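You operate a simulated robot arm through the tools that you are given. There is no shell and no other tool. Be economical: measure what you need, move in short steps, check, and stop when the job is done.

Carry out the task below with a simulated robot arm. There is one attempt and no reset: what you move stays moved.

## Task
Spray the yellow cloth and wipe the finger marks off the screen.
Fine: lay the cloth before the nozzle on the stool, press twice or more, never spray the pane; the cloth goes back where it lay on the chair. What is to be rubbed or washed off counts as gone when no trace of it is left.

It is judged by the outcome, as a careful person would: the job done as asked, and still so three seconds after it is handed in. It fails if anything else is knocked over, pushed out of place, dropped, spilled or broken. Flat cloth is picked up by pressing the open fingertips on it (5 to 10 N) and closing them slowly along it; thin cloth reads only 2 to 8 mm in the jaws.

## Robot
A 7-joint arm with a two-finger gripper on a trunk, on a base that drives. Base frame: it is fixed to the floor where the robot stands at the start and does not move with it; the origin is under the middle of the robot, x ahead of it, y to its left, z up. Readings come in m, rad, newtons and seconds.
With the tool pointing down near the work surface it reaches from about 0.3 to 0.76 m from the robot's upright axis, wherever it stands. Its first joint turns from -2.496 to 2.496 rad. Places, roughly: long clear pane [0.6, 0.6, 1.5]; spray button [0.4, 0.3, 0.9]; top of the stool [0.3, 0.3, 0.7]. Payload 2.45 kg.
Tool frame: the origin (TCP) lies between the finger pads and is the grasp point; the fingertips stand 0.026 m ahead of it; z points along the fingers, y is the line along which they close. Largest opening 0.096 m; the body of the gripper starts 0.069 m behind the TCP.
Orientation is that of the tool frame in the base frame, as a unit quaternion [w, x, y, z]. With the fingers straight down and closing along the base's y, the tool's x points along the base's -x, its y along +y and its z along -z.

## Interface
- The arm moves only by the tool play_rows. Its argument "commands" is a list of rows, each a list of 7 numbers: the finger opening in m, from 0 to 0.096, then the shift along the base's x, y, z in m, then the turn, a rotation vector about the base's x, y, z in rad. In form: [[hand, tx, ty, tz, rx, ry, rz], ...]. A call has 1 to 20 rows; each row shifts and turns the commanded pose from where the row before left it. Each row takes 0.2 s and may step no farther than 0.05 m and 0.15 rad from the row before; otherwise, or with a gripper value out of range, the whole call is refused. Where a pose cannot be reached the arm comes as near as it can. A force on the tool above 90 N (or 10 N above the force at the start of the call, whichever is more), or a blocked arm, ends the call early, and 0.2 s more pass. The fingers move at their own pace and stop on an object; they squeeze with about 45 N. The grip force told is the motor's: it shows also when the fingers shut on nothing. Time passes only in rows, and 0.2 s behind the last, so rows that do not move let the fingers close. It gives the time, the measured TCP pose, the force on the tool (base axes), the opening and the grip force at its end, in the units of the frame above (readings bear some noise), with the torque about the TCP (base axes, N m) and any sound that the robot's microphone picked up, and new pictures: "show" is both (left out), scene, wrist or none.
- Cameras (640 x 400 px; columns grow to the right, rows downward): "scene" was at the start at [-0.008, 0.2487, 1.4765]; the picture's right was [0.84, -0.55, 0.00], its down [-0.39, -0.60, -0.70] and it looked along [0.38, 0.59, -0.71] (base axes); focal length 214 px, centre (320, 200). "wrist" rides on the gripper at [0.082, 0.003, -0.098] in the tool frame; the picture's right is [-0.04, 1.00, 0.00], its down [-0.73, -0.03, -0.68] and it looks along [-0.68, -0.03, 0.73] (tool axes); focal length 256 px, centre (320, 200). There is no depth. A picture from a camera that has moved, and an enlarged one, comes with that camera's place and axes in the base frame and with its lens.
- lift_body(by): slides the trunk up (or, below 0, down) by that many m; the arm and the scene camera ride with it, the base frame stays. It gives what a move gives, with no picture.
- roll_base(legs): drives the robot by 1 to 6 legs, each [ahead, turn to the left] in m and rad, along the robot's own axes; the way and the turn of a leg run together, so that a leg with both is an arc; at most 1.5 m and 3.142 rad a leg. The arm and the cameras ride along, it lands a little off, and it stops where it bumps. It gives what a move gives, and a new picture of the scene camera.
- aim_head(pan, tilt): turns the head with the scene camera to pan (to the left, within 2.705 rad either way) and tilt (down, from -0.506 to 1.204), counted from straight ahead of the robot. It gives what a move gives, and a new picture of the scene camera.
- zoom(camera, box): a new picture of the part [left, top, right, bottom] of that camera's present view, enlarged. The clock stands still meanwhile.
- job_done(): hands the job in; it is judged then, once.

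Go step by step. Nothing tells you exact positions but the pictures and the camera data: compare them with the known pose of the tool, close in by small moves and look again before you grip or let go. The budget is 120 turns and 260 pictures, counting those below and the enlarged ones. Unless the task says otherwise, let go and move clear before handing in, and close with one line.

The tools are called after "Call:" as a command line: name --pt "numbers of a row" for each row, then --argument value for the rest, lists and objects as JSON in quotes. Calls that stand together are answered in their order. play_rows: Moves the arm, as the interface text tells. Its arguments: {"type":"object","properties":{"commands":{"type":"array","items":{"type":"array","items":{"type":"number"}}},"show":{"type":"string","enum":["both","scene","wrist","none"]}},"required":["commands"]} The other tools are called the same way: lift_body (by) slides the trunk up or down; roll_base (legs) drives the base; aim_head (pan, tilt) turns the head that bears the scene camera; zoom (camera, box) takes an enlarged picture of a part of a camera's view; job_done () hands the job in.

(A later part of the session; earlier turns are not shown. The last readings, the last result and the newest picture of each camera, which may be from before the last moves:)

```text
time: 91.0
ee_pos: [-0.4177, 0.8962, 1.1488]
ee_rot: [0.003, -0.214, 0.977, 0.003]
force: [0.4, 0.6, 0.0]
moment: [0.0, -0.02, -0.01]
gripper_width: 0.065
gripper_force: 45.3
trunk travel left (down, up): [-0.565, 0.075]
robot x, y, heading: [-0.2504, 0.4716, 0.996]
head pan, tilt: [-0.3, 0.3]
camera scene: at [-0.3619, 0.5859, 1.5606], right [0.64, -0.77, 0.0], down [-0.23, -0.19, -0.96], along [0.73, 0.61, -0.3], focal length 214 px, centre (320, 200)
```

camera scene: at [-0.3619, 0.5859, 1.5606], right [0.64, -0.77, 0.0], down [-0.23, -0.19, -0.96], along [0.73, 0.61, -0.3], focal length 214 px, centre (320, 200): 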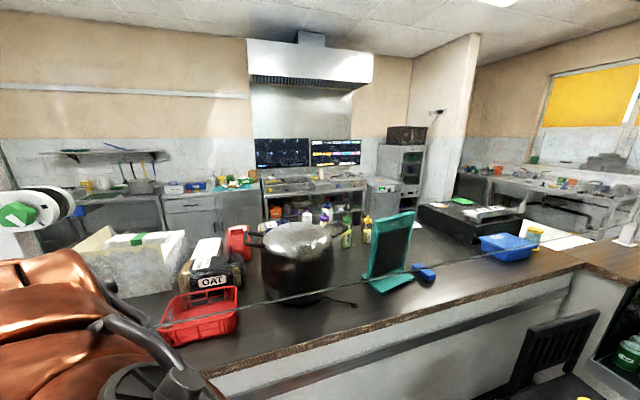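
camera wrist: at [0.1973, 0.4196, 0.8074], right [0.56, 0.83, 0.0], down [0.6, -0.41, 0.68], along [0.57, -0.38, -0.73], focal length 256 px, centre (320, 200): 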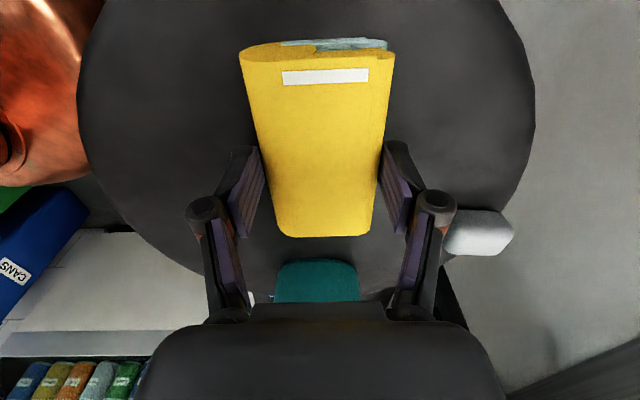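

Call:
zoom --camera "scene" --box '[220, 190, 380, 290]'

Call:
zoom --camera "scene" --box '[360, 130, 600, 280]'

```text
4.00 times, centred on (300, 240) of scene
camera zoom: at [-0.3619, 0.5859, 1.5606], right [0.64, -0.77, 0.0], down [-0.23, -0.19, -0.96], along [0.73, 0.61, -0.3], focal length 858 px, centre (400, 40)
```

zoom: 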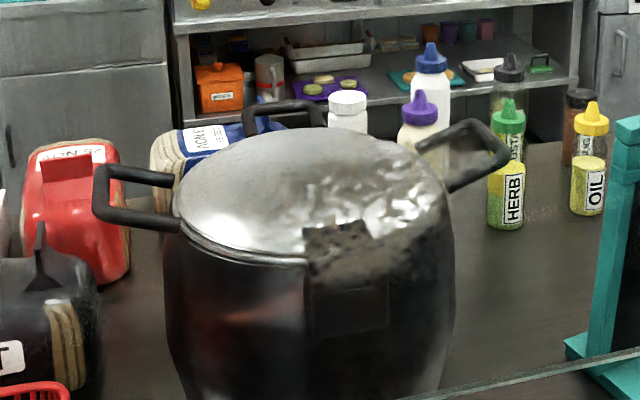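

```text
2.67 times, centred on (480, 205) of scene
camera zoom: at [-0.3619, 0.5859, 1.5606], right [0.64, -0.77, 0.0], down [-0.23, -0.19, -0.96], along [0.73, 0.61, -0.3], focal length 572 px, centre (-107, 187)
```

zoom: 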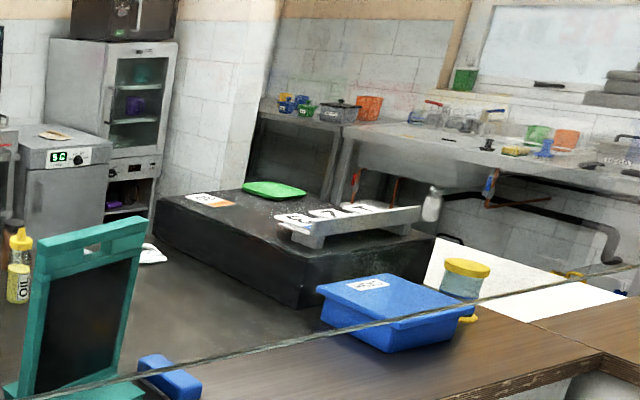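

The mark sits around (0.055, 0.957, 1.25), straight ahead of the robot. I back up 0.12 m for working room, swing the hand ahead and pitch it toward the pane.

Call:
roll_base --legs '[[-0.12, 0]]'

Call:
play_rows --pt "0 0.0375 -0.0043 0.0092 0 0 -0.0915" --pt "0 0.0375 -0.0043 0.0092 0 0 -0.0915" --pt "0 0.0375 -0.0043 0.0092 0 0 -0.0915" --pt "0 0.0375 -0.0043 0.0092 0 0 -0.0915" --pt "0 0.0375 -0.0043 0.0092 0 0 -0.0915" --pt "0 0.0375 -0.0043 0.0092 0 0 -0.0915" --pt "0 0.0375 -0.0043 0.0092 0 0 -0.0915" --pt "0 0.0375 -0.0043 0.0092 0 0 -0.0915" --pt "0 0.0375 -0.0043 0.0092 0 0 -0.0915" --pt "0 0.0375 -0.0043 0.0092 0 0 -0.0915" --pt "0 0.0375 -0.0043 0.0092 0 0 -0.0915" --pt "0 0 0 0 0 0 0" --show "both"

```text
time: 92.3
ee_pos: [-0.4875, 0.7913, 1.1463]
ee_rot: [0.003, -0.214, 0.977, 0.002]
force: [0.0, 0.6, -1.1]
moment: [0.01, -0.01, -0.03]
gripper_width: 0.065
gripper_force: 44.8
trunk travel left (down, up): [-0.565, 0.075]
robot x, y, heading: [-0.3209, 0.3629, 0.995]
head pan, tilt: [-0.3, 0.3]
camera scene: at [-0.4297, 0.4816, 1.5606], right [0.64, -0.77, 0.0], down [-0.23, -0.19, -0.96], along [0.73, 0.61, -0.3], focal length 214 px, centre (320, 200)
```

scene: 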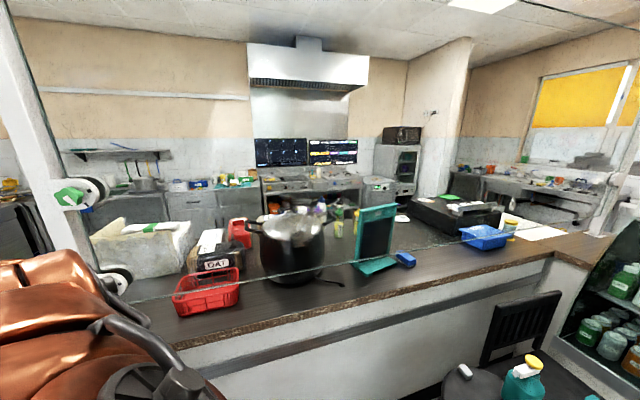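

```text
time: 94.9
ee_pos: [-0.0725, 0.7444, 1.2496]
ee_rot: [0.004, 0.283, 0.959, 0.0]
force: [-0.2, -0.2, -0.4]
moment: [0.02, 0.04, 0.01]
gripper_width: 0.0647
gripper_force: 45.2
trunk travel left (down, up): [-0.565, 0.075]
robot x, y, heading: [-0.3163, 0.3627, 0.997]
head pan, tilt: [-0.3, 0.3]
camera scene: at [-0.4294, 0.4814, 1.5606], right [0.64, -0.77, 0.0], down [-0.23, -0.19, -0.96], along [0.73, 0.61, -0.3], focal length 214 px, centre (320, 200)
camera wrist: at [-0.1391, 0.7909, 1.3468], right [0.58, 0.82, 0.0], down [0.59, -0.42, 0.68], along [0.56, -0.39, -0.73], focal length 256 px, centre (320, 200)
```

scene: 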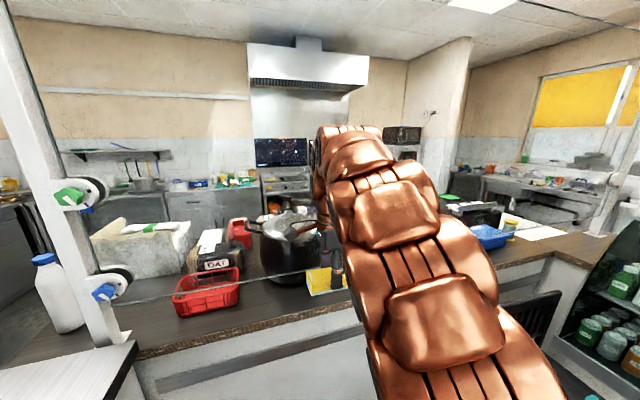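
wrist: 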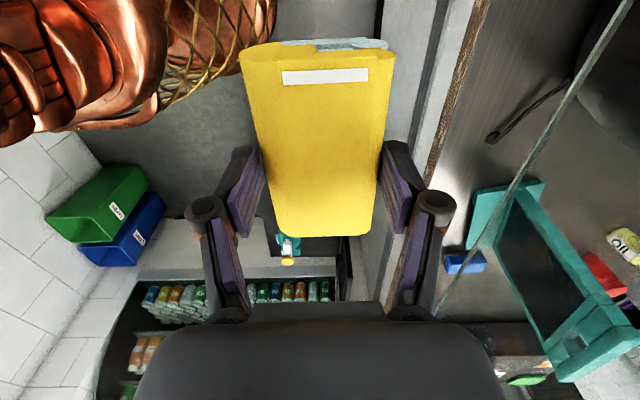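

Call:
play_rows --pt "0 0.0062 0.0095 0 0.1096 -0.0716 0" --pt "0 0.0062 0.0095 0 0.1096 -0.0716 0" --pt "0 0.0062 0.0095 0 0.1096 -0.0716 0" --pt "0 0.0062 0.0095 0 0.1096 -0.0716 0" --pt "0 0.0062 0.0095 0 0.1096 -0.0716 0" --pt "0 0.0062 0.0095 0 0.1096 -0.0716 0" --pt "0 0 0 0 0 0 0" --show "scene"

Call:
play_rows --pt "0 0.0062 0.0095 0 0.1096 -0.0716 0" --pt "0 0.0062 0.0095 0 0.1096 -0.0716 0" --pt "0 0.0062 0.0095 0 0.1096 -0.0716 0" --pt "0 0.0062 0.0095 0 0.1096 -0.0716 0" --pt "0 0.0062 0.0095 0 0.1096 -0.0716 0" --pt "0 0.0062 0.0095 0 0.1096 -0.0716 0" --pt "0 0 0 0 0 0 0" --show "both"

```text
time: 96.5
ee_pos: [-0.0382, 0.7996, 1.2483]
ee_rot: [0.113, 0.262, 0.885, 0.367]
force: [0.7, 0.6, -0.6]
moment: [0.0, -0.01, -0.01]
gripper_width: 0.0647
gripper_force: 45.0
trunk travel left (down, up): [-0.565, 0.075]
robot x, y, heading: [-0.3186, 0.3674, 0.995]
head pan, tilt: [-0.3, 0.3]
camera scene: at [-0.4296, 0.4814, 1.5607], right [0.64, -0.77, 0.0], down [-0.23, -0.19, -0.96], along [0.73, 0.61, -0.3], focal length 214 px, centre (320, 200)
```

scene: 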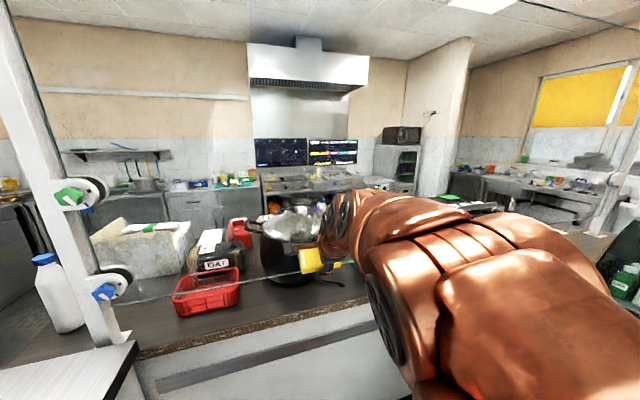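

```text
time: 98.1
ee_pos: [0.0144, 0.866, 1.2446]
ee_rot: [0.215, 0.217, 0.686, 0.661]
force: [-0.9, -0.3, -0.7]
moment: [-0.01, 0.04, -0.02]
gripper_width: 0.065
gripper_force: 45.0
out of reach, approached as far as the arm can: row 6
trunk travel left (down, up): [-0.565, 0.075]
robot x, y, heading: [-0.3182, 0.3664, 0.999]
head pan, tilt: [-0.3, 0.3]
camera scene: at [-0.4295, 0.4816, 1.5606], right [0.64, -0.77, 0.0], down [-0.23, -0.19, -0.96], along [0.73, 0.61, -0.3], focal length 214 px, centre (320, 200)
camera wrist: at [-0.1075, 0.8329, 1.2505], right [0.05, 0.01, 1.0], down [0.2, -0.98, 0.0], along [0.98, 0.2, -0.05], focal length 256 px, centre (320, 200)
```

scene: 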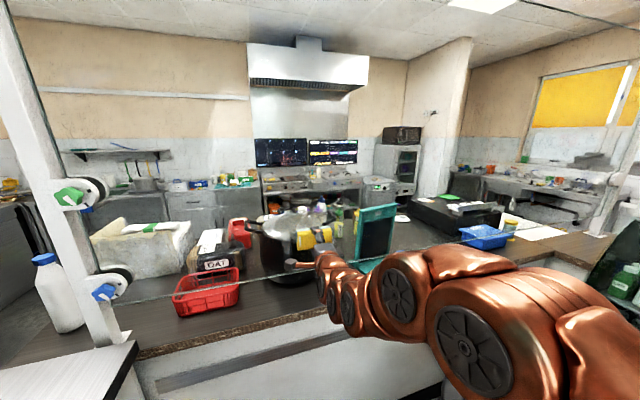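
wrist: 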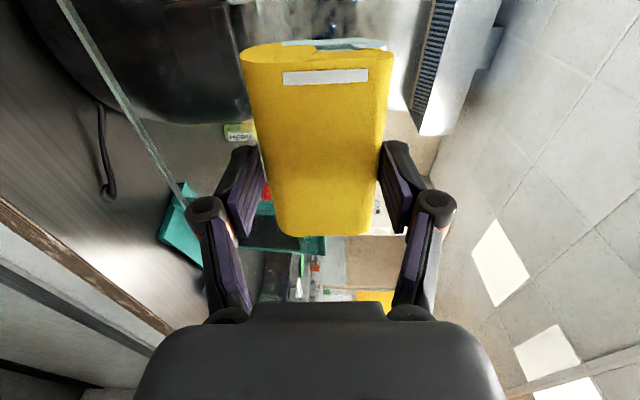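

Call:
play_rows --pt "0 -0.0164 -0.0251 0 0 0 0" --pt "0 -0.0164 -0.0251 0.002 0 0 0" --pt "0 0 0 0 0 0 0" --show "none"

Call:
roll_base --legs '[[0.1, 0]]'

```text
time: 98.9
ee_pos: [0.0077, 0.8565, 1.2597]
ee_rot: [0.216, 0.217, 0.686, 0.66]
force: [0.4, 0.7, -0.2]
moment: [-0.04, 0.01, -0.01]
gripper_width: 0.065
gripper_force: 45.5
out of reach, approached as far as the arm can: row 1, 2
trunk travel left (down, up): [-0.565, 0.075]
robot x, y, heading: [-0.3197, 0.3636, 0.993]
head pan, tilt: [-0.3, 0.3]
```

```text
time: 100.0
ee_pos: [0.0623, 0.9392, 1.2597]
ee_rot: [0.216, 0.217, 0.685, 0.661]
force: [-17.0, -30.7, -9.2]
moment: [-0.04, 0.1, -0.1]
gripper_width: 0.0651
gripper_force: 44.9
trunk travel left (down, up): [-0.565, 0.075]
robot x, y, heading: [-0.2685, 0.4492, 0.998]
head pan, tilt: [-0.3, 0.3]
camera scene: at [-0.3755, 0.5642, 1.5606], right [0.64, -0.77, 0.0], down [-0.23, -0.19, -0.96], along [0.73, 0.61, -0.29], focal length 214 px, centre (320, 200)
```

scene: 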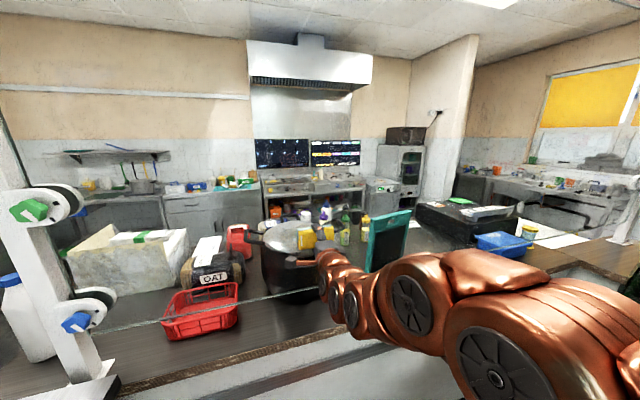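

The base drove the cloth into light contact (about 35 N) because the arm could not retract at this closeness. I back the base off 0.12 m and then reach forward with the arm.

Call:
roll_base --legs '[[-0.13, 0]]'

Call:
play_rows --pt "0 0.0082 0.0126 0 0 0 0" --pt "0 0.0082 0.0126 -0.005 0 0 0" --pt "0 0.0082 0.0126 -0.005 0.0154 -0.0101 0.02" --pt "0 0 0 0 0.0154 -0.0101 0.02" --pt "0 0 0 0 0 0 0" --show "both"

```text
time: 101.3
ee_pos: [-0.0089, 0.8315, 1.2582]
ee_rot: [0.215, 0.218, 0.686, 0.66]
force: [-0.3, -0.6, -0.8]
moment: [0.01, -0.02, -0.01]
gripper_width: 0.065
gripper_force: 44.8
trunk travel left (down, up): [-0.565, 0.075]
robot x, y, heading: [-0.3328, 0.3401, 0.998]
head pan, tilt: [-0.3, 0.3]
camera scene: at [-0.4456, 0.4567, 1.5606], right [0.64, -0.77, 0.0], down [-0.23, -0.19, -0.96], along [0.73, 0.61, -0.3], focal length 214 px, centre (320, 200)
```

scene: 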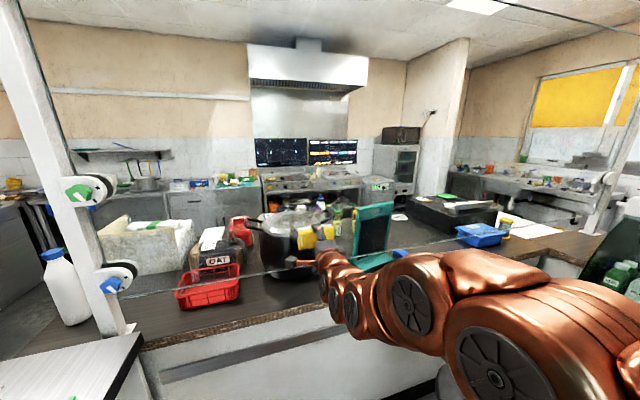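

```text
time: 102.5
ee_pos: [0.0169, 0.8692, 1.2483]
ee_rot: [0.205, 0.2, 0.678, 0.677]
force: [0.2, -1.1, -0.8]
moment: [-0.02, 0.0, -0.02]
gripper_width: 0.0653
gripper_force: 44.0
trunk travel left (down, up): [-0.565, 0.075]
robot x, y, heading: [-0.3364, 0.3384, 0.999]
head pan, tilt: [-0.3, 0.3]
camera scene: at [-0.4456, 0.4566, 1.5607], right [0.64, -0.77, 0.0], down [-0.23, -0.19, -0.96], along [0.73, 0.61, -0.3], focal length 214 px, centre (320, 200)
camera wrist: at [-0.1049, 0.8307, 1.2505], right [0.03, -0.02, 1.0], down [0.24, -0.97, -0.02], along [0.97, 0.24, -0.02], focal length 256 px, centre (320, 200)
```

scene: 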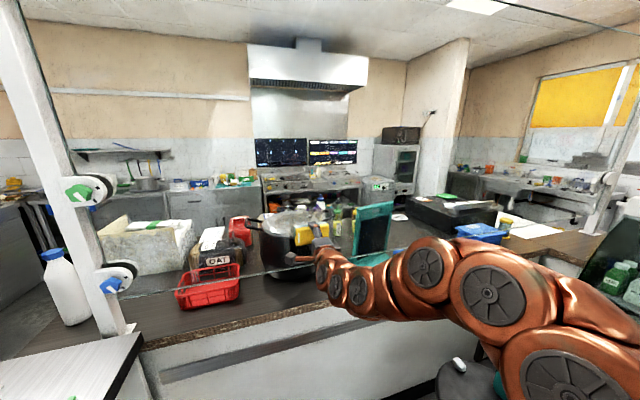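
wrist: 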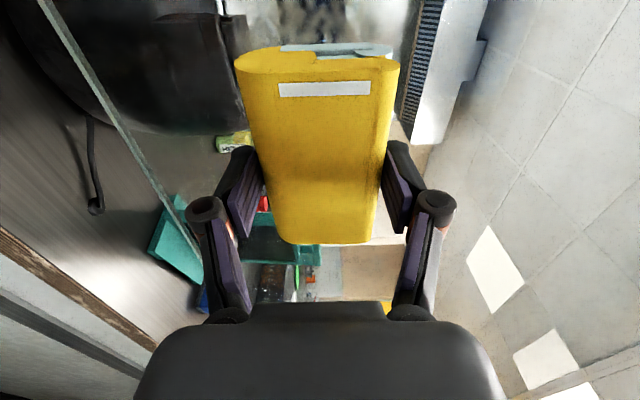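

Orientation is now square to the pane. I move to the upper left of the mark and approach the glass.

Call:
play_rows --pt "0 -0.0335 0.0219 0.01 0 0 0" --pt "0 -0.0335 0.0219 0.01 0 0 0" --pt "0 0.0164 0.0251 0 0 0 0" --pt "0 0.0137 0.0209 0 0 0 0" --pt "0 0.0055 0.0084 0 0 0 0" --pt "0 0 0 0 0 0 0" --show "wrist"

```text
time: 103.9
ee_pos: [-0.0172, 0.9668, 1.268]
ee_rot: [0.206, 0.2, 0.678, 0.676]
force: [0.6, -0.2, 0.8]
moment: [-0.02, 0.01, -0.02]
gripper_width: 0.0646
gripper_force: 45.0
trunk travel left (down, up): [-0.565, 0.075]
robot x, y, heading: [-0.3347, 0.3421, 0.996]
head pan, tilt: [-0.3, 0.3]
camera wrist: at [-0.1376, 0.929, 1.27], right [0.03, -0.02, 1.0], down [0.24, -0.97, -0.02], along [0.97, 0.24, -0.02], focal length 256 px, centre (320, 200)
```

wrist: 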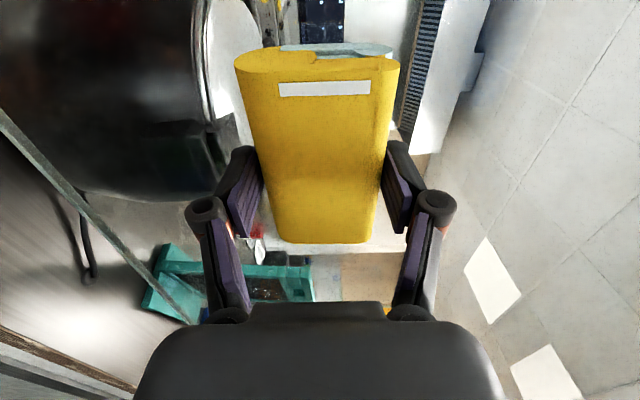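

Call:
play_rows --pt "0 0.0055 0.0084 0 0 0 0" --pt "0 0 0 0 0 0 0" --show "none"

Call:
play_rows --pt "0 0.0022 0.0034 0 0 0 0" --pt "0 0 0 0 0 0 0" --show "none"

```text
time: 104.5
ee_pos: [-0.0117, 0.9751, 1.2687]
ee_rot: [0.205, 0.2, 0.678, 0.677]
force: [0.2, -0.1, -0.9]
moment: [-0.02, 0.0, -0.01]
gripper_width: 0.0649
gripper_force: 45.4
trunk travel left (down, up): [-0.565, 0.075]
robot x, y, heading: [-0.336, 0.3425, 0.998]
head pan, tilt: [-0.3, 0.3]
```

```text
time: 105.1
ee_pos: [-0.0081, 0.9797, 1.2688]
ee_rot: [0.206, 0.2, 0.678, 0.677]
force: [1.2, -0.1, -0.9]
moment: [-0.02, 0.0, -0.01]
gripper_width: 0.0649
gripper_force: 44.9
trunk travel left (down, up): [-0.565, 0.075]
robot x, y, heading: [-0.3327, 0.3402, 0.998]
head pan, tilt: [-0.3, 0.3]
```

Call:
play_rows --pt "0 0.0027 0.0042 0 0 0 0" --pt "0 0 0 0 0 0 0" --show "none"

Call:
play_rows --pt "0 0.0022 0.0034 0 0 0 0" --pt "0 0 0 0 0 0 0" --show "none"

```text
time: 105.7
ee_pos: [-0.0053, 0.9829, 1.269]
ee_rot: [0.206, 0.2, 0.678, 0.677]
force: [-10.7, -14.7, 0.0]
moment: [-0.46, 0.38, -0.94]
gripper_width: 0.0648
gripper_force: 45.0
trunk travel left (down, up): [-0.565, 0.075]
robot x, y, heading: [-0.3332, 0.3416, 0.992]
head pan, tilt: [-0.3, 0.3]
```

```text
time: 106.3
ee_pos: [-0.0062, 0.984, 1.2693]
ee_rot: [0.204, 0.199, 0.678, 0.678]
force: [-25.9, -44.1, -5.5]
moment: [-0.27, 0.21, -0.04]
gripper_width: 0.0647
gripper_force: 44.4
trunk travel left (down, up): [-0.565, 0.075]
robot x, y, heading: [-0.3359, 0.3402, 0.997]
head pan, tilt: [-0.3, 0.3]
```

Call:
play_rows --pt "0 -0.0014 -0.0021 0 0 0 0" --pt "0 0.0167 -0.0109 0 0 0 0" --pt "0 0.0167 -0.0109 0 0 0 0" --pt "0 0.0167 -0.0109 0 0 0 0" --pt "0 0 0 0 0 0 0" --show "wrist"

```text
time: 107.5
ee_pos: [0.0462, 0.9502, 1.2707]
ee_rot: [0.206, 0.201, 0.678, 0.676]
force: [-11.4, -10.1, -0.3]
moment: [-0.03, -0.05, 0.4]
gripper_width: 0.0647
gripper_force: 45.4
trunk travel left (down, up): [-0.565, 0.075]
robot x, y, heading: [-0.3337, 0.3403, 0.999]
head pan, tilt: [-0.3, 0.3]
camera wrist: at [-0.0753, 0.9127, 1.2731], right [0.03, -0.02, 1.0], down [0.24, -0.97, -0.02], along [0.97, 0.24, -0.02], focal length 256 px, centre (320, 200)
```

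wrist: 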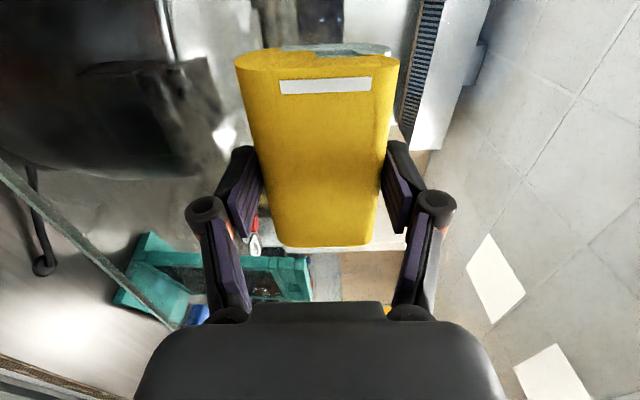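

Call:
play_rows --pt "0 0.0172 -0.0101 0 0 0 0" --pt "0 0.0167 -0.0109 0 0 0 0" --pt "0 0.0167 -0.0109 0 0 0 0" --pt "0 0.0084 -0.0055 0 0 0 0" --pt "0 0 0 -0.015 0 0 0" --pt "0 0 0 -0.015 0 0 0" --pt "0 0 0 0 0 0 0" --show "none"

Call:
play_rows --pt "0 -0.0167 0.0109 0 0 0 0" --pt "0 -0.0167 0.0109 0 0 0 0" --pt "0 -0.0167 0.0109 0 0 0 0" --pt "0 -0.0167 0.0109 0 0 0 0" --pt "0 0 0 0 0 0 0" --show "none"

```text
time: 109.1
ee_pos: [0.1045, 0.9136, 1.241]
ee_rot: [0.206, 0.201, 0.677, 0.677]
force: [-5.5, -13.7, 5.3]
moment: [0.04, -0.01, 0.0]
gripper_width: 0.0649
gripper_force: 44.4
trunk travel left (down, up): [-0.565, 0.075]
robot x, y, heading: [-0.3356, 0.3407, 1.0]
head pan, tilt: [-0.3, 0.3]
```

```text
time: 110.3
ee_pos: [0.0361, 0.957, 1.2392]
ee_rot: [0.205, 0.2, 0.677, 0.677]
force: [-8.8, -30.2, 0.0]
moment: [-0.07, 0.07, -0.3]
gripper_width: 0.0647
gripper_force: 44.8
trunk travel left (down, up): [-0.565, 0.075]
robot x, y, heading: [-0.337, 0.3417, 0.996]
head pan, tilt: [-0.3, 0.3]
```

Call:
play_rows --pt "0 -0.0167 0.0109 0 0 0 0" --pt "0 -0.0167 0.0109 0 0 0 0" --pt "0 -0.0167 0.0109 0 0 0 0" --pt "0 -0.0167 0.0109 0 0 0 0" --pt "0 0 0 -0.015 0 0 0" --pt "0 0 0 -0.015 0 0 0" --pt "0 0.0167 -0.0109 0 0 0 0" --pt "0 0.0167 -0.0109 0 0 0 0" --pt "0 0.0167 -0.0109 0 0 0 0" --pt "0 0.0167 -0.0109 0 0 0 0" --pt "0 0.0167 -0.0109 0 0 0 0" --pt "0 0.0167 -0.0109 0 0 0 0" --pt "0 0.0167 -0.0109 0 0 0 0" --pt "0 0.0167 -0.0109 0 0 0 0" --pt "0 0 0 0 0 0 0" --show "none"

Call:
play_rows --pt "0 0 0 0.02 0 0 0" --pt "0 0 0 0.02 0 0 0" --pt "0 0 0 0.02 0 0 0" --pt "0 0 0 0.02 0 0 0" --pt "0 0 0 0.02 0 0 0" --pt "0 -0.0167 0.0109 0 0 0 0" --pt "0 -0.0167 0.0109 0 0 0 0" --pt "0 -0.0167 0.0109 0 0 0 0" --pt "0 -0.0167 0.0109 0 0 0 0" --pt "0 -0.0167 0.0109 0 0 0 0" --pt "0 -0.0167 0.0109 0 0 0 0" --pt "0 -0.0167 0.0109 0 0 0 0" --pt "0 -0.0167 0.0109 0 0 0 0" --pt "0 0 0 0 0 0 0" --show "none"

```text
time: 113.5
ee_pos: [0.1056, 0.9134, 1.211]
ee_rot: [0.206, 0.2, 0.677, 0.677]
force: [-35.3, -30.6, -4.6]
moment: [-0.19, 0.09, 0.42]
gripper_width: 0.065
gripper_force: 44.9
trunk travel left (down, up): [-0.565, 0.075]
robot x, y, heading: [-0.3342, 0.3418, 0.997]
head pan, tilt: [-0.3, 0.3]
```

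```text
time: 116.5
ee_pos: [-0.0285, 0.9998, 1.3087]
ee_rot: [0.205, 0.201, 0.678, 0.677]
force: [-3.6, -14.6, -0.9]
moment: [0.04, 0.03, -0.18]
gripper_width: 0.0651
gripper_force: 45.2
trunk travel left (down, up): [-0.565, 0.075]
robot x, y, heading: [-0.3347, 0.3382, 0.997]
head pan, tilt: [-0.3, 0.3]
```

Wiped a full raster. I back off and inspect the glass.

Call:
play_rows --pt "0 -0.0164 -0.0251 0 0 0 0" --pt "0 -0.0164 -0.0251 0 0 0 0" --pt "0 -0.0109 -0.0167 -0.04 0 0 0" --pt "0 0 0 -0.04 0 0 0" --pt "0 0 0 -0.04 0 0 0" --show "both"

Call:
zoom --camera "scene" --box '[230, 190, 390, 290]'

```text
time: 117.7
ee_pos: [-0.0747, 0.9335, 1.1891]
ee_rot: [0.205, 0.2, 0.678, 0.677]
force: [-0.6, -0.1, -0.6]
moment: [-0.05, 0.0, 0.01]
gripper_width: 0.0646
gripper_force: 44.6
trunk travel left (down, up): [-0.565, 0.075]
robot x, y, heading: [-0.3381, 0.3409, 0.998]
head pan, tilt: [-0.3, 0.3]
camera scene: at [-0.446, 0.4563, 1.5607], right [0.64, -0.77, 0.0], down [-0.23, -0.19, -0.96], along [0.73, 0.61, -0.3], focal length 214 px, centre (320, 200)
camera wrist: at [-0.1958, 0.8958, 1.1915], right [0.03, -0.02, 1.0], down [0.24, -0.97, -0.02], along [0.97, 0.24, -0.02], focal length 256 px, centre (320, 200)
```

scene: 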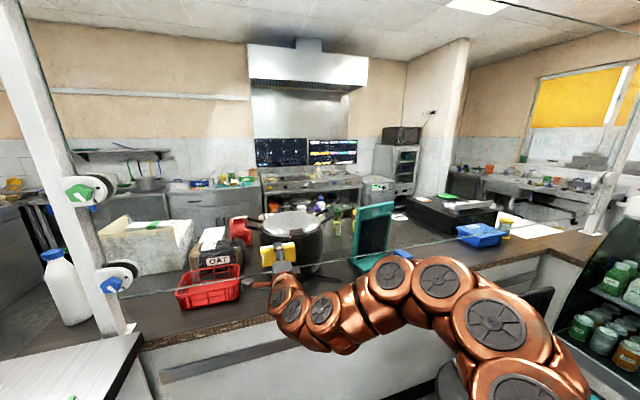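
wrist: 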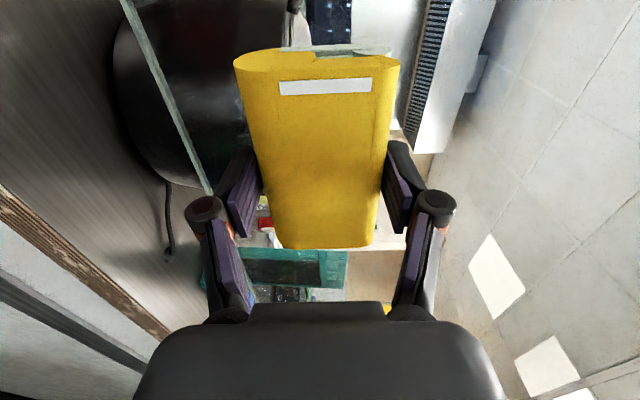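

```text
4.00 times, centred on (310, 240) of scene
camera zoom: at [-0.446, 0.4563, 1.5607], right [0.64, -0.77, 0.0], down [-0.23, -0.19, -0.96], along [0.73, 0.61, -0.3], focal length 858 px, centre (360, 40)
```

zoom: 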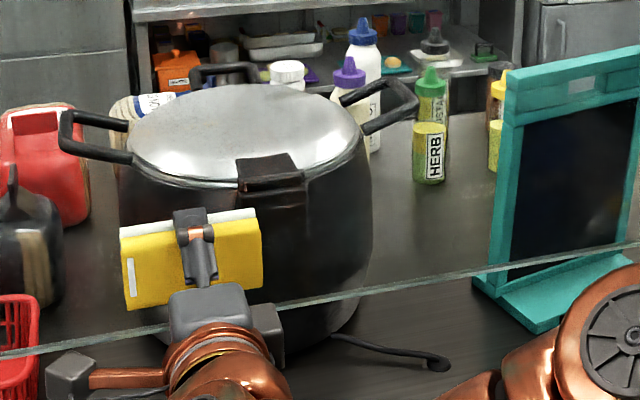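

Call:
zoom --camera "scene" --box '[250, 200, 340, 256]'

Call:
zoom --camera "scene" --box '[60, 30, 300, 180]'

Call:
zoom --camera "scene" --box '[300, 60, 540, 210]'

Call:
zoom --camera "scene" --box '[60, 170, 260, 320]'

```text
7.11 times, centred on (295, 228) of scene
camera zoom: at [-0.446, 0.4563, 1.5607], right [0.64, -0.77, 0.0], down [-0.23, -0.19, -0.96], along [0.73, 0.61, -0.3], focal length 1525 px, centre (498, 1)
```

zoom: 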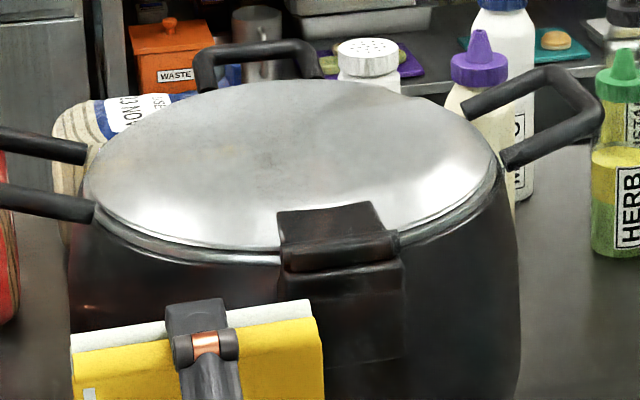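

```text
2.67 times, centred on (180, 105) of scene
camera zoom: at [-0.446, 0.4563, 1.5607], right [0.64, -0.77, 0.0], down [-0.23, -0.19, -0.96], along [0.73, 0.61, -0.3], focal length 572 px, centre (693, 453)
```

zoom: 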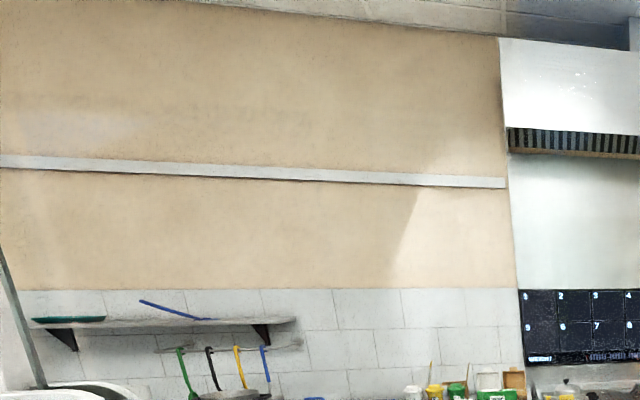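

```text
2.67 times, centred on (420, 135) of scene
camera zoom: at [-0.446, 0.4563, 1.5607], right [0.64, -0.77, 0.0], down [-0.23, -0.19, -0.96], along [0.73, 0.61, -0.3], focal length 572 px, centre (53, 373)
```

zoom: 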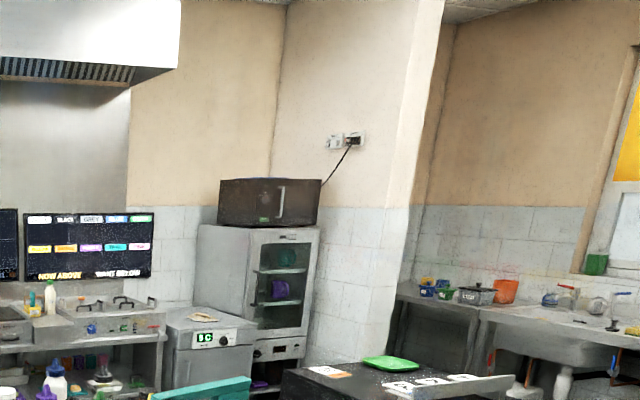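

```text
2.67 times, centred on (160, 245) of scene
camera zoom: at [-0.446, 0.4563, 1.5607], right [0.64, -0.77, 0.0], down [-0.23, -0.19, -0.96], along [0.73, 0.61, -0.3], focal length 572 px, centre (747, 80)
```

zoom: 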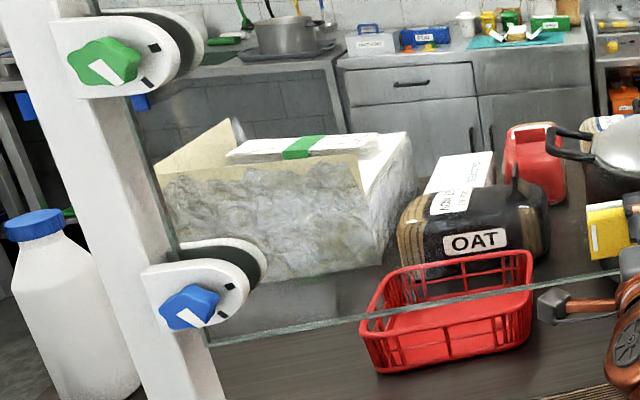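

The mark looks gone, but there are maybe faint specks over the lid. I'll do a second pass to be certain.

Call:
play_rows --pt "0 0.0084 -0.0055 0.037 0 0 0" --pt "0 0.0084 -0.0055 0.037 0 0 0" --pt "0 0.0084 -0.0055 0.025 0 0 0" --pt "0 0.0219 0.0335 0 0 0 0" --pt "0 0.0192 0.0293 0 0 0 0" --pt "0 0.0027 0.0042 0 0 0 0" --pt "0 0 0 0 0 0 0" --show "none"

```text
time: 119.3
ee_pos: [-0.0054, 0.985, 1.2866]
ee_rot: [0.204, 0.2, 0.679, 0.676]
force: [-8.0, -16.6, -8.5]
moment: [-0.04, 0.02, -0.04]
gripper_width: 0.0647
gripper_force: 44.9
trunk travel left (down, up): [-0.565, 0.075]
robot x, y, heading: [-0.3342, 0.3425, 0.995]
head pan, tilt: [-0.3, 0.3]
```

Call:
play_rows --pt "0 -0.016 0.0118 0 0 0 0" --pt "0 -0.0167 0.0109 0 0 0 0" --pt "0 0.0167 -0.0109 0 0 0 0" --pt "0 0.0167 -0.0109 0 0 0 0" --pt "0 0.0167 -0.0109 0 0 0 0" --pt "0 0.0167 -0.0109 0 0 0 0" --pt "0 0.0167 -0.0109 0 0 0 0" --pt "0 0.0167 -0.0109 0 0 0 0" --pt "0 0.0167 -0.0109 0 0 0 0" --pt "0 0.0167 -0.0109 0 0 0 0" --pt "0 0 0 -0.02 0 0 0" --pt "0 -0.0167 0.0109 0 0 0 0" --pt "0 -0.0167 0.0109 0 0 0 0" --pt "0 -0.0167 0.0109 0 0 0 0" --pt "0 -0.0167 0.0109 0 0 0 0" --pt "0 -0.0167 0.0109 0 0 0 0" --pt "0 -0.0167 0.0109 0 0 0 0" --pt "0 -0.0167 0.0109 0 0 0 0" --pt "0 0 0 -0.02 0 0 0" --pt "0 0 0 0 0 0 0" --show "none"

Call:
play_rows --pt "0 0.0167 -0.0109 0 0 0 0" --pt "0 0.0167 -0.0109 0 0 0 0" --pt "0 0.0167 -0.0109 0 0 0 0" --pt "0 0.0167 -0.0109 0 0 0 0" --pt "0 0.0167 -0.0109 0 0 0 0" --pt "0 0.0167 -0.0109 0 0 0 0" --pt "0 0.0167 -0.0109 0 0 0 0" --pt "0 0 0 -0.025 0 0 0" --pt "0 -0.0167 0.0109 0 0 0 0" --pt "0 -0.0167 0.0109 0 0 0 0" --pt "0 -0.0167 0.0109 0 0 0 0" --pt "0 -0.0167 0.0109 0 0 0 0" --pt "0 -0.0167 0.0109 0 0 0 0" --pt "0 -0.0167 0.0109 0 0 0 0" --pt "0 -0.0167 0.0109 0 0 0 0" --pt "0 -0.0167 0.0109 0 0 0 0" --pt "0 0 0 -0.025 0 0 0" --pt "0 0.0167 -0.0109 0 0 0 0" --pt "0 0.0167 -0.0109 0 0 0 0" --pt "0 0.0167 -0.0109 0 0 0 0" --show "none"

Call:
play_rows --pt "0 0.0167 -0.0109 0 0 0 0" --pt "0 0.0167 -0.0109 0 0 0 0" --pt "0 0.0167 -0.0109 0 0 0 0" --pt "0 0.0167 -0.0109 0 0 0 0" --pt "0 -0.0164 -0.0251 0 0 0 0" --pt "0 -0.0164 -0.0251 0 0 0 0" --pt "0 -0.0109 -0.0167 0 0 0 0" --pt "0 -0.0335 0.0219 0 0 0 0" --pt "0 -0.0335 0.0219 0 0 0 0" --pt "0 -0.0335 0.0219 0 0 0 0" --pt "0 -0.0335 0.0219 -0.02 0 0 0" --pt "0 -0.0335 0.0219 -0.02 0 0 0" --show "scene"

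Call:
zoom --camera "scene" --box '[250, 200, 340, 256]'

```text
time: 123.5
ee_pos: [-0.0216, 0.9956, 1.2487]
ee_rot: [0.205, 0.199, 0.677, 0.678]
force: [-15.1, -18.5, 10.1]
moment: [0.15, -0.03, 0.12]
gripper_width: 0.0646
gripper_force: 45.0
trunk travel left (down, up): [-0.565, 0.075]
robot x, y, heading: [-0.3376, 0.3401, 0.999]
head pan, tilt: [-0.3, 0.3]
```

```text
time: 127.7
ee_pos: [0.011, 0.9749, 1.1967]
ee_rot: [0.205, 0.199, 0.679, 0.677]
force: [-7.4, -8.5, -0.8]
moment: [0.07, -0.06, 0.51]
gripper_width: 0.0649
gripper_force: 44.7
trunk travel left (down, up): [-0.565, 0.075]
robot x, y, heading: [-0.3365, 0.3369, 0.999]
head pan, tilt: [-0.3, 0.3]
```

```text
time: 130.3
ee_pos: [-0.1318, 0.9822, 1.1576]
ee_rot: [0.206, 0.199, 0.678, 0.676]
force: [0.8, -0.5, 0.4]
moment: [-0.01, -0.01, 0.07]
gripper_width: 0.0649
gripper_force: 45.7
out of reach, approached as far as the arm can: row 7
trunk travel left (down, up): [-0.565, 0.075]
robot x, y, heading: [-0.335, 0.3365, 0.994]
head pan, tilt: [-0.3, 0.3]
camera scene: at [-0.4454, 0.4563, 1.5607], right [0.64, -0.77, 0.0], down [-0.23, -0.19, -0.96], along [0.73, 0.61, -0.3], focal length 214 px, centre (320, 200)
```

scene: 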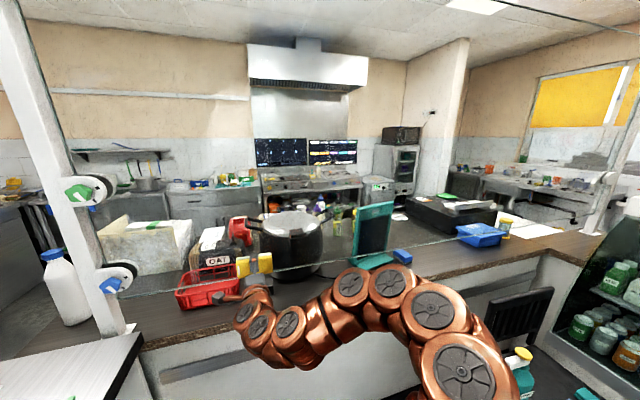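

```text
7.11 times, centred on (295, 228) of scene
camera zoom: at [-0.4454, 0.4563, 1.5607], right [0.64, -0.77, 0.0], down [-0.23, -0.19, -0.96], along [0.73, 0.61, -0.3], focal length 1525 px, centre (498, 1)
```

zoom: 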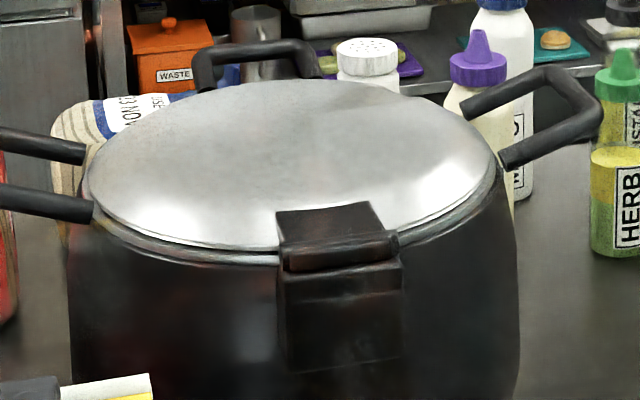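

Call:
zoom --camera "scene" --box '[260, 228, 330, 278]'

Call:
aim_head --pan 0.0 --tilt 0.3

Call:
zoom --camera "scene" --box '[350, 180, 510, 280]'

```text
8.00 times, centred on (295, 253) of scene
camera zoom: at [-0.4454, 0.4563, 1.5607], right [0.64, -0.77, 0.0], down [-0.23, -0.19, -0.96], along [0.73, 0.61, -0.3], focal length 1716 px, centre (520, -224)
```

zoom: 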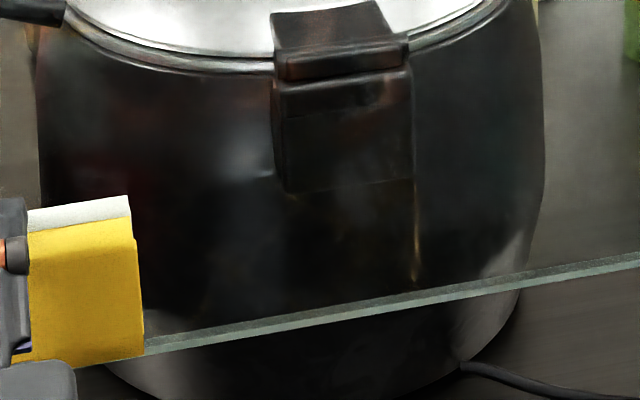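

```text
time: 131.1
ee_pos: [-0.1293, 0.9824, 1.158]
ee_rot: [0.206, 0.201, 0.678, 0.677]
force: [0.5, -0.8, -0.2]
moment: [-0.02, -0.01, 0.0]
gripper_width: 0.0648
gripper_force: 44.7
trunk travel left (down, up): [-0.565, 0.075]
robot x, y, heading: [-0.3367, 0.3373, 0.996]
head pan, tilt: [0.0, 0.3]
camera scene: at [-0.4666, 0.4751, 1.5606], right [0.84, -0.54, 0.0], down [-0.16, -0.25, -0.96], along [0.52, 0.8, -0.3], focal length 214 px, centre (320, 200)
```

scene: 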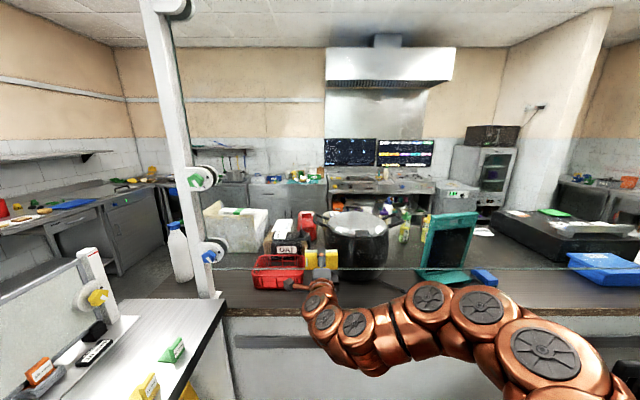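

```text
4.00 times, centred on (430, 230) of scene
camera zoom: at [-0.4666, 0.4751, 1.5606], right [0.84, -0.54, 0.0], down [-0.16, -0.25, -0.96], along [0.52, 0.8, -0.3], focal length 858 px, centre (-120, 80)
```

zoom: 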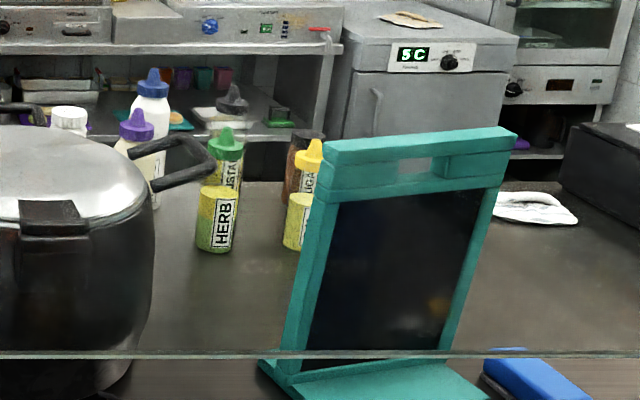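

The glass is clear; only pot reflections remain. Now I pitch the hand back down, ready to drive back to the chair.

Call:
play_rows --pt "0 -0.0062 -0.0095 0.005 -0.1096 0.0716 0" --pt "0 -0.0062 -0.0095 0.005 -0.1096 0.0716 0" --pt "0 -0.0062 -0.0095 0 -0.1096 0.0716 0" --pt "0 -0.0062 -0.0095 0 -0.1096 0.0716 0" --pt "0 -0.0062 -0.0095 0 -0.1096 0.0716 0" --pt "0 -0.0062 -0.0095 0 -0.1096 0.0716 0" --pt "0 -0.0062 -0.0095 0 -0.1096 0.0716 0" --pt "0 -0.0062 -0.0095 0 -0.1096 0.0716 0" --pt "0 -0.0062 -0.0095 0 -0.1096 0.0716 0" --pt "0 -0.0062 -0.0095 0 -0.1096 0.0716 0" --pt "0 -0.0062 -0.0095 0 -0.1096 0.0716 0" --pt "0 -0.0062 -0.0095 0 -0.1096 0.0716 0" --pt "0 0 0 0 0 0 0" --show "both"

```text
time: 133.9
ee_pos: [-0.2045, 0.8649, 1.1668]
ee_rot: [0.0, 0.28, 0.96, -0.001]
force: [1.2, -0.5, -0.4]
moment: [0.0, 0.02, -0.01]
gripper_width: 0.0648
gripper_force: 45.0
trunk travel left (down, up): [-0.565, 0.075]
robot x, y, heading: [-0.3363, 0.3396, 0.994]
head pan, tilt: [0.0, 0.3]
camera scene: at [-0.4668, 0.4752, 1.5606], right [0.84, -0.54, 0.0], down [-0.16, -0.25, -0.96], along [0.52, 0.8, -0.3], focal length 214 px, centre (320, 200)
camera wrist: at [-0.2708, 0.9111, 1.265], right [0.57, 0.82, 0.0], down [0.6, -0.42, 0.68], along [0.56, -0.39, -0.73], focal length 256 px, centre (320, 200)
```

scene: 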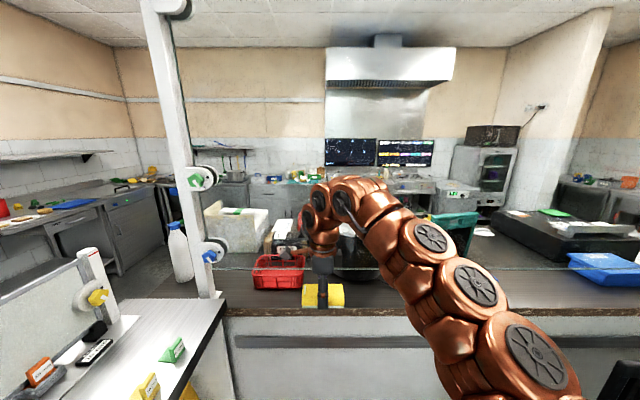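
wrist: 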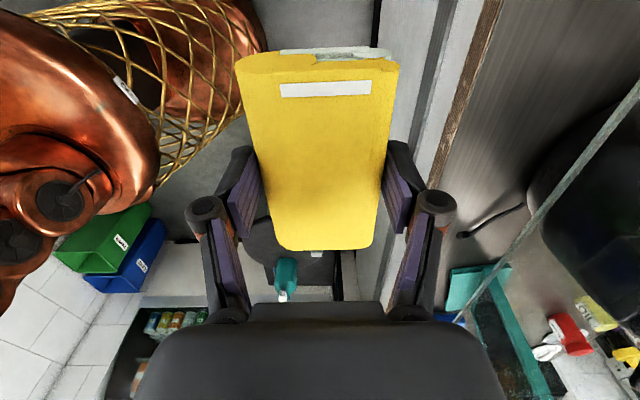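

Call:
roll_base --legs '[[0, -1.921]]'

Call:
aim_head --pan 0.0 --tilt 0.9

```text
time: 138.9
ee_pos: [0.1101, 0.0364, 1.1679]
ee_rot: [0.001, 0.948, 0.317, -0.002]
force: [-0.5, 0.7, -0.5]
moment: [-0.01, -0.01, 0.01]
gripper_width: 0.065
gripper_force: 44.7
trunk travel left (down, up): [-0.565, 0.075]
robot x, y, heading: [-0.3342, 0.3379, -0.931]
head pan, tilt: [0.0, 0.3]
camera scene: at [-0.1653, 0.4139, 1.5606], right [-0.8, -0.6, 0.0], down [-0.18, 0.24, -0.96], along [0.57, -0.77, -0.3], focal length 214 px, centre (320, 200)
```

scene: 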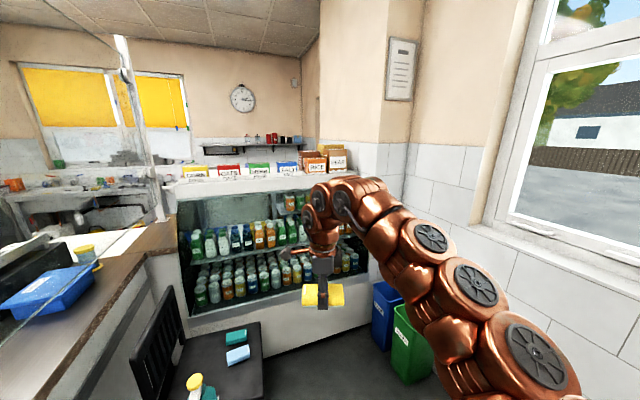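

```text
time: 139.9
ee_pos: [0.1101, 0.0354, 1.167]
ee_rot: [0.001, 0.948, 0.317, -0.001]
force: [-0.4, 0.1, -0.5]
moment: [0.0, -0.02, 0.01]
gripper_width: 0.0649
gripper_force: 44.7
trunk travel left (down, up): [-0.565, 0.075]
robot x, y, heading: [-0.3331, 0.3397, -0.928]
head pan, tilt: [0.0, 0.901]
camera scene: at [-0.176, 0.4282, 1.5084], right [-0.8, -0.6, 0.0], down [-0.47, 0.63, -0.62], along [0.37, -0.5, -0.78], focal length 214 px, centre (320, 200)
```

scene: 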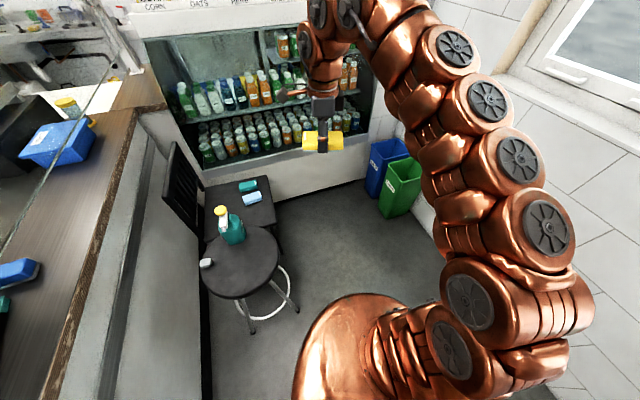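

Call:
roll_base --legs '[[0.42, 0], [0, 0.928]]'

```text
time: 144.9
ee_pos: [0.4279, 0.1817, 1.1665]
ee_rot: [0.002, 0.704, 0.711, -0.001]
force: [0.4, 0.1, -0.3]
moment: [0.0, 0.0, 0.0]
gripper_width: 0.0648
gripper_force: 44.3
trunk travel left (down, up): [-0.565, 0.075]
robot x, y, heading: [-0.083, 0.0044, 0.008]
head pan, tilt: [0.0, 0.901]
camera scene: at [-0.0606, 0.1848, 1.5084], right [0.01, -1.0, 0.0], down [-0.78, -0.01, -0.62], along [0.62, 0.0, -0.78], focal length 214 px, centre (320, 200)
```

scene: 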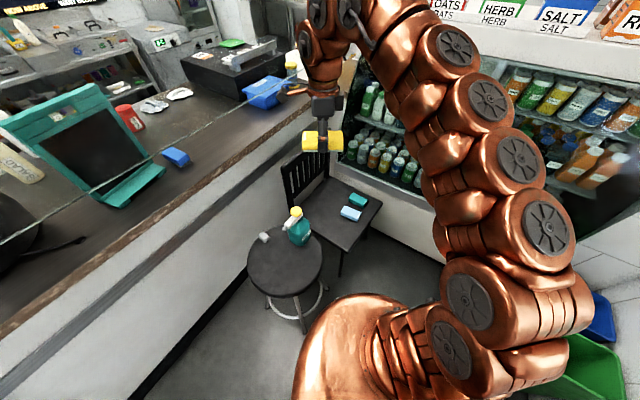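

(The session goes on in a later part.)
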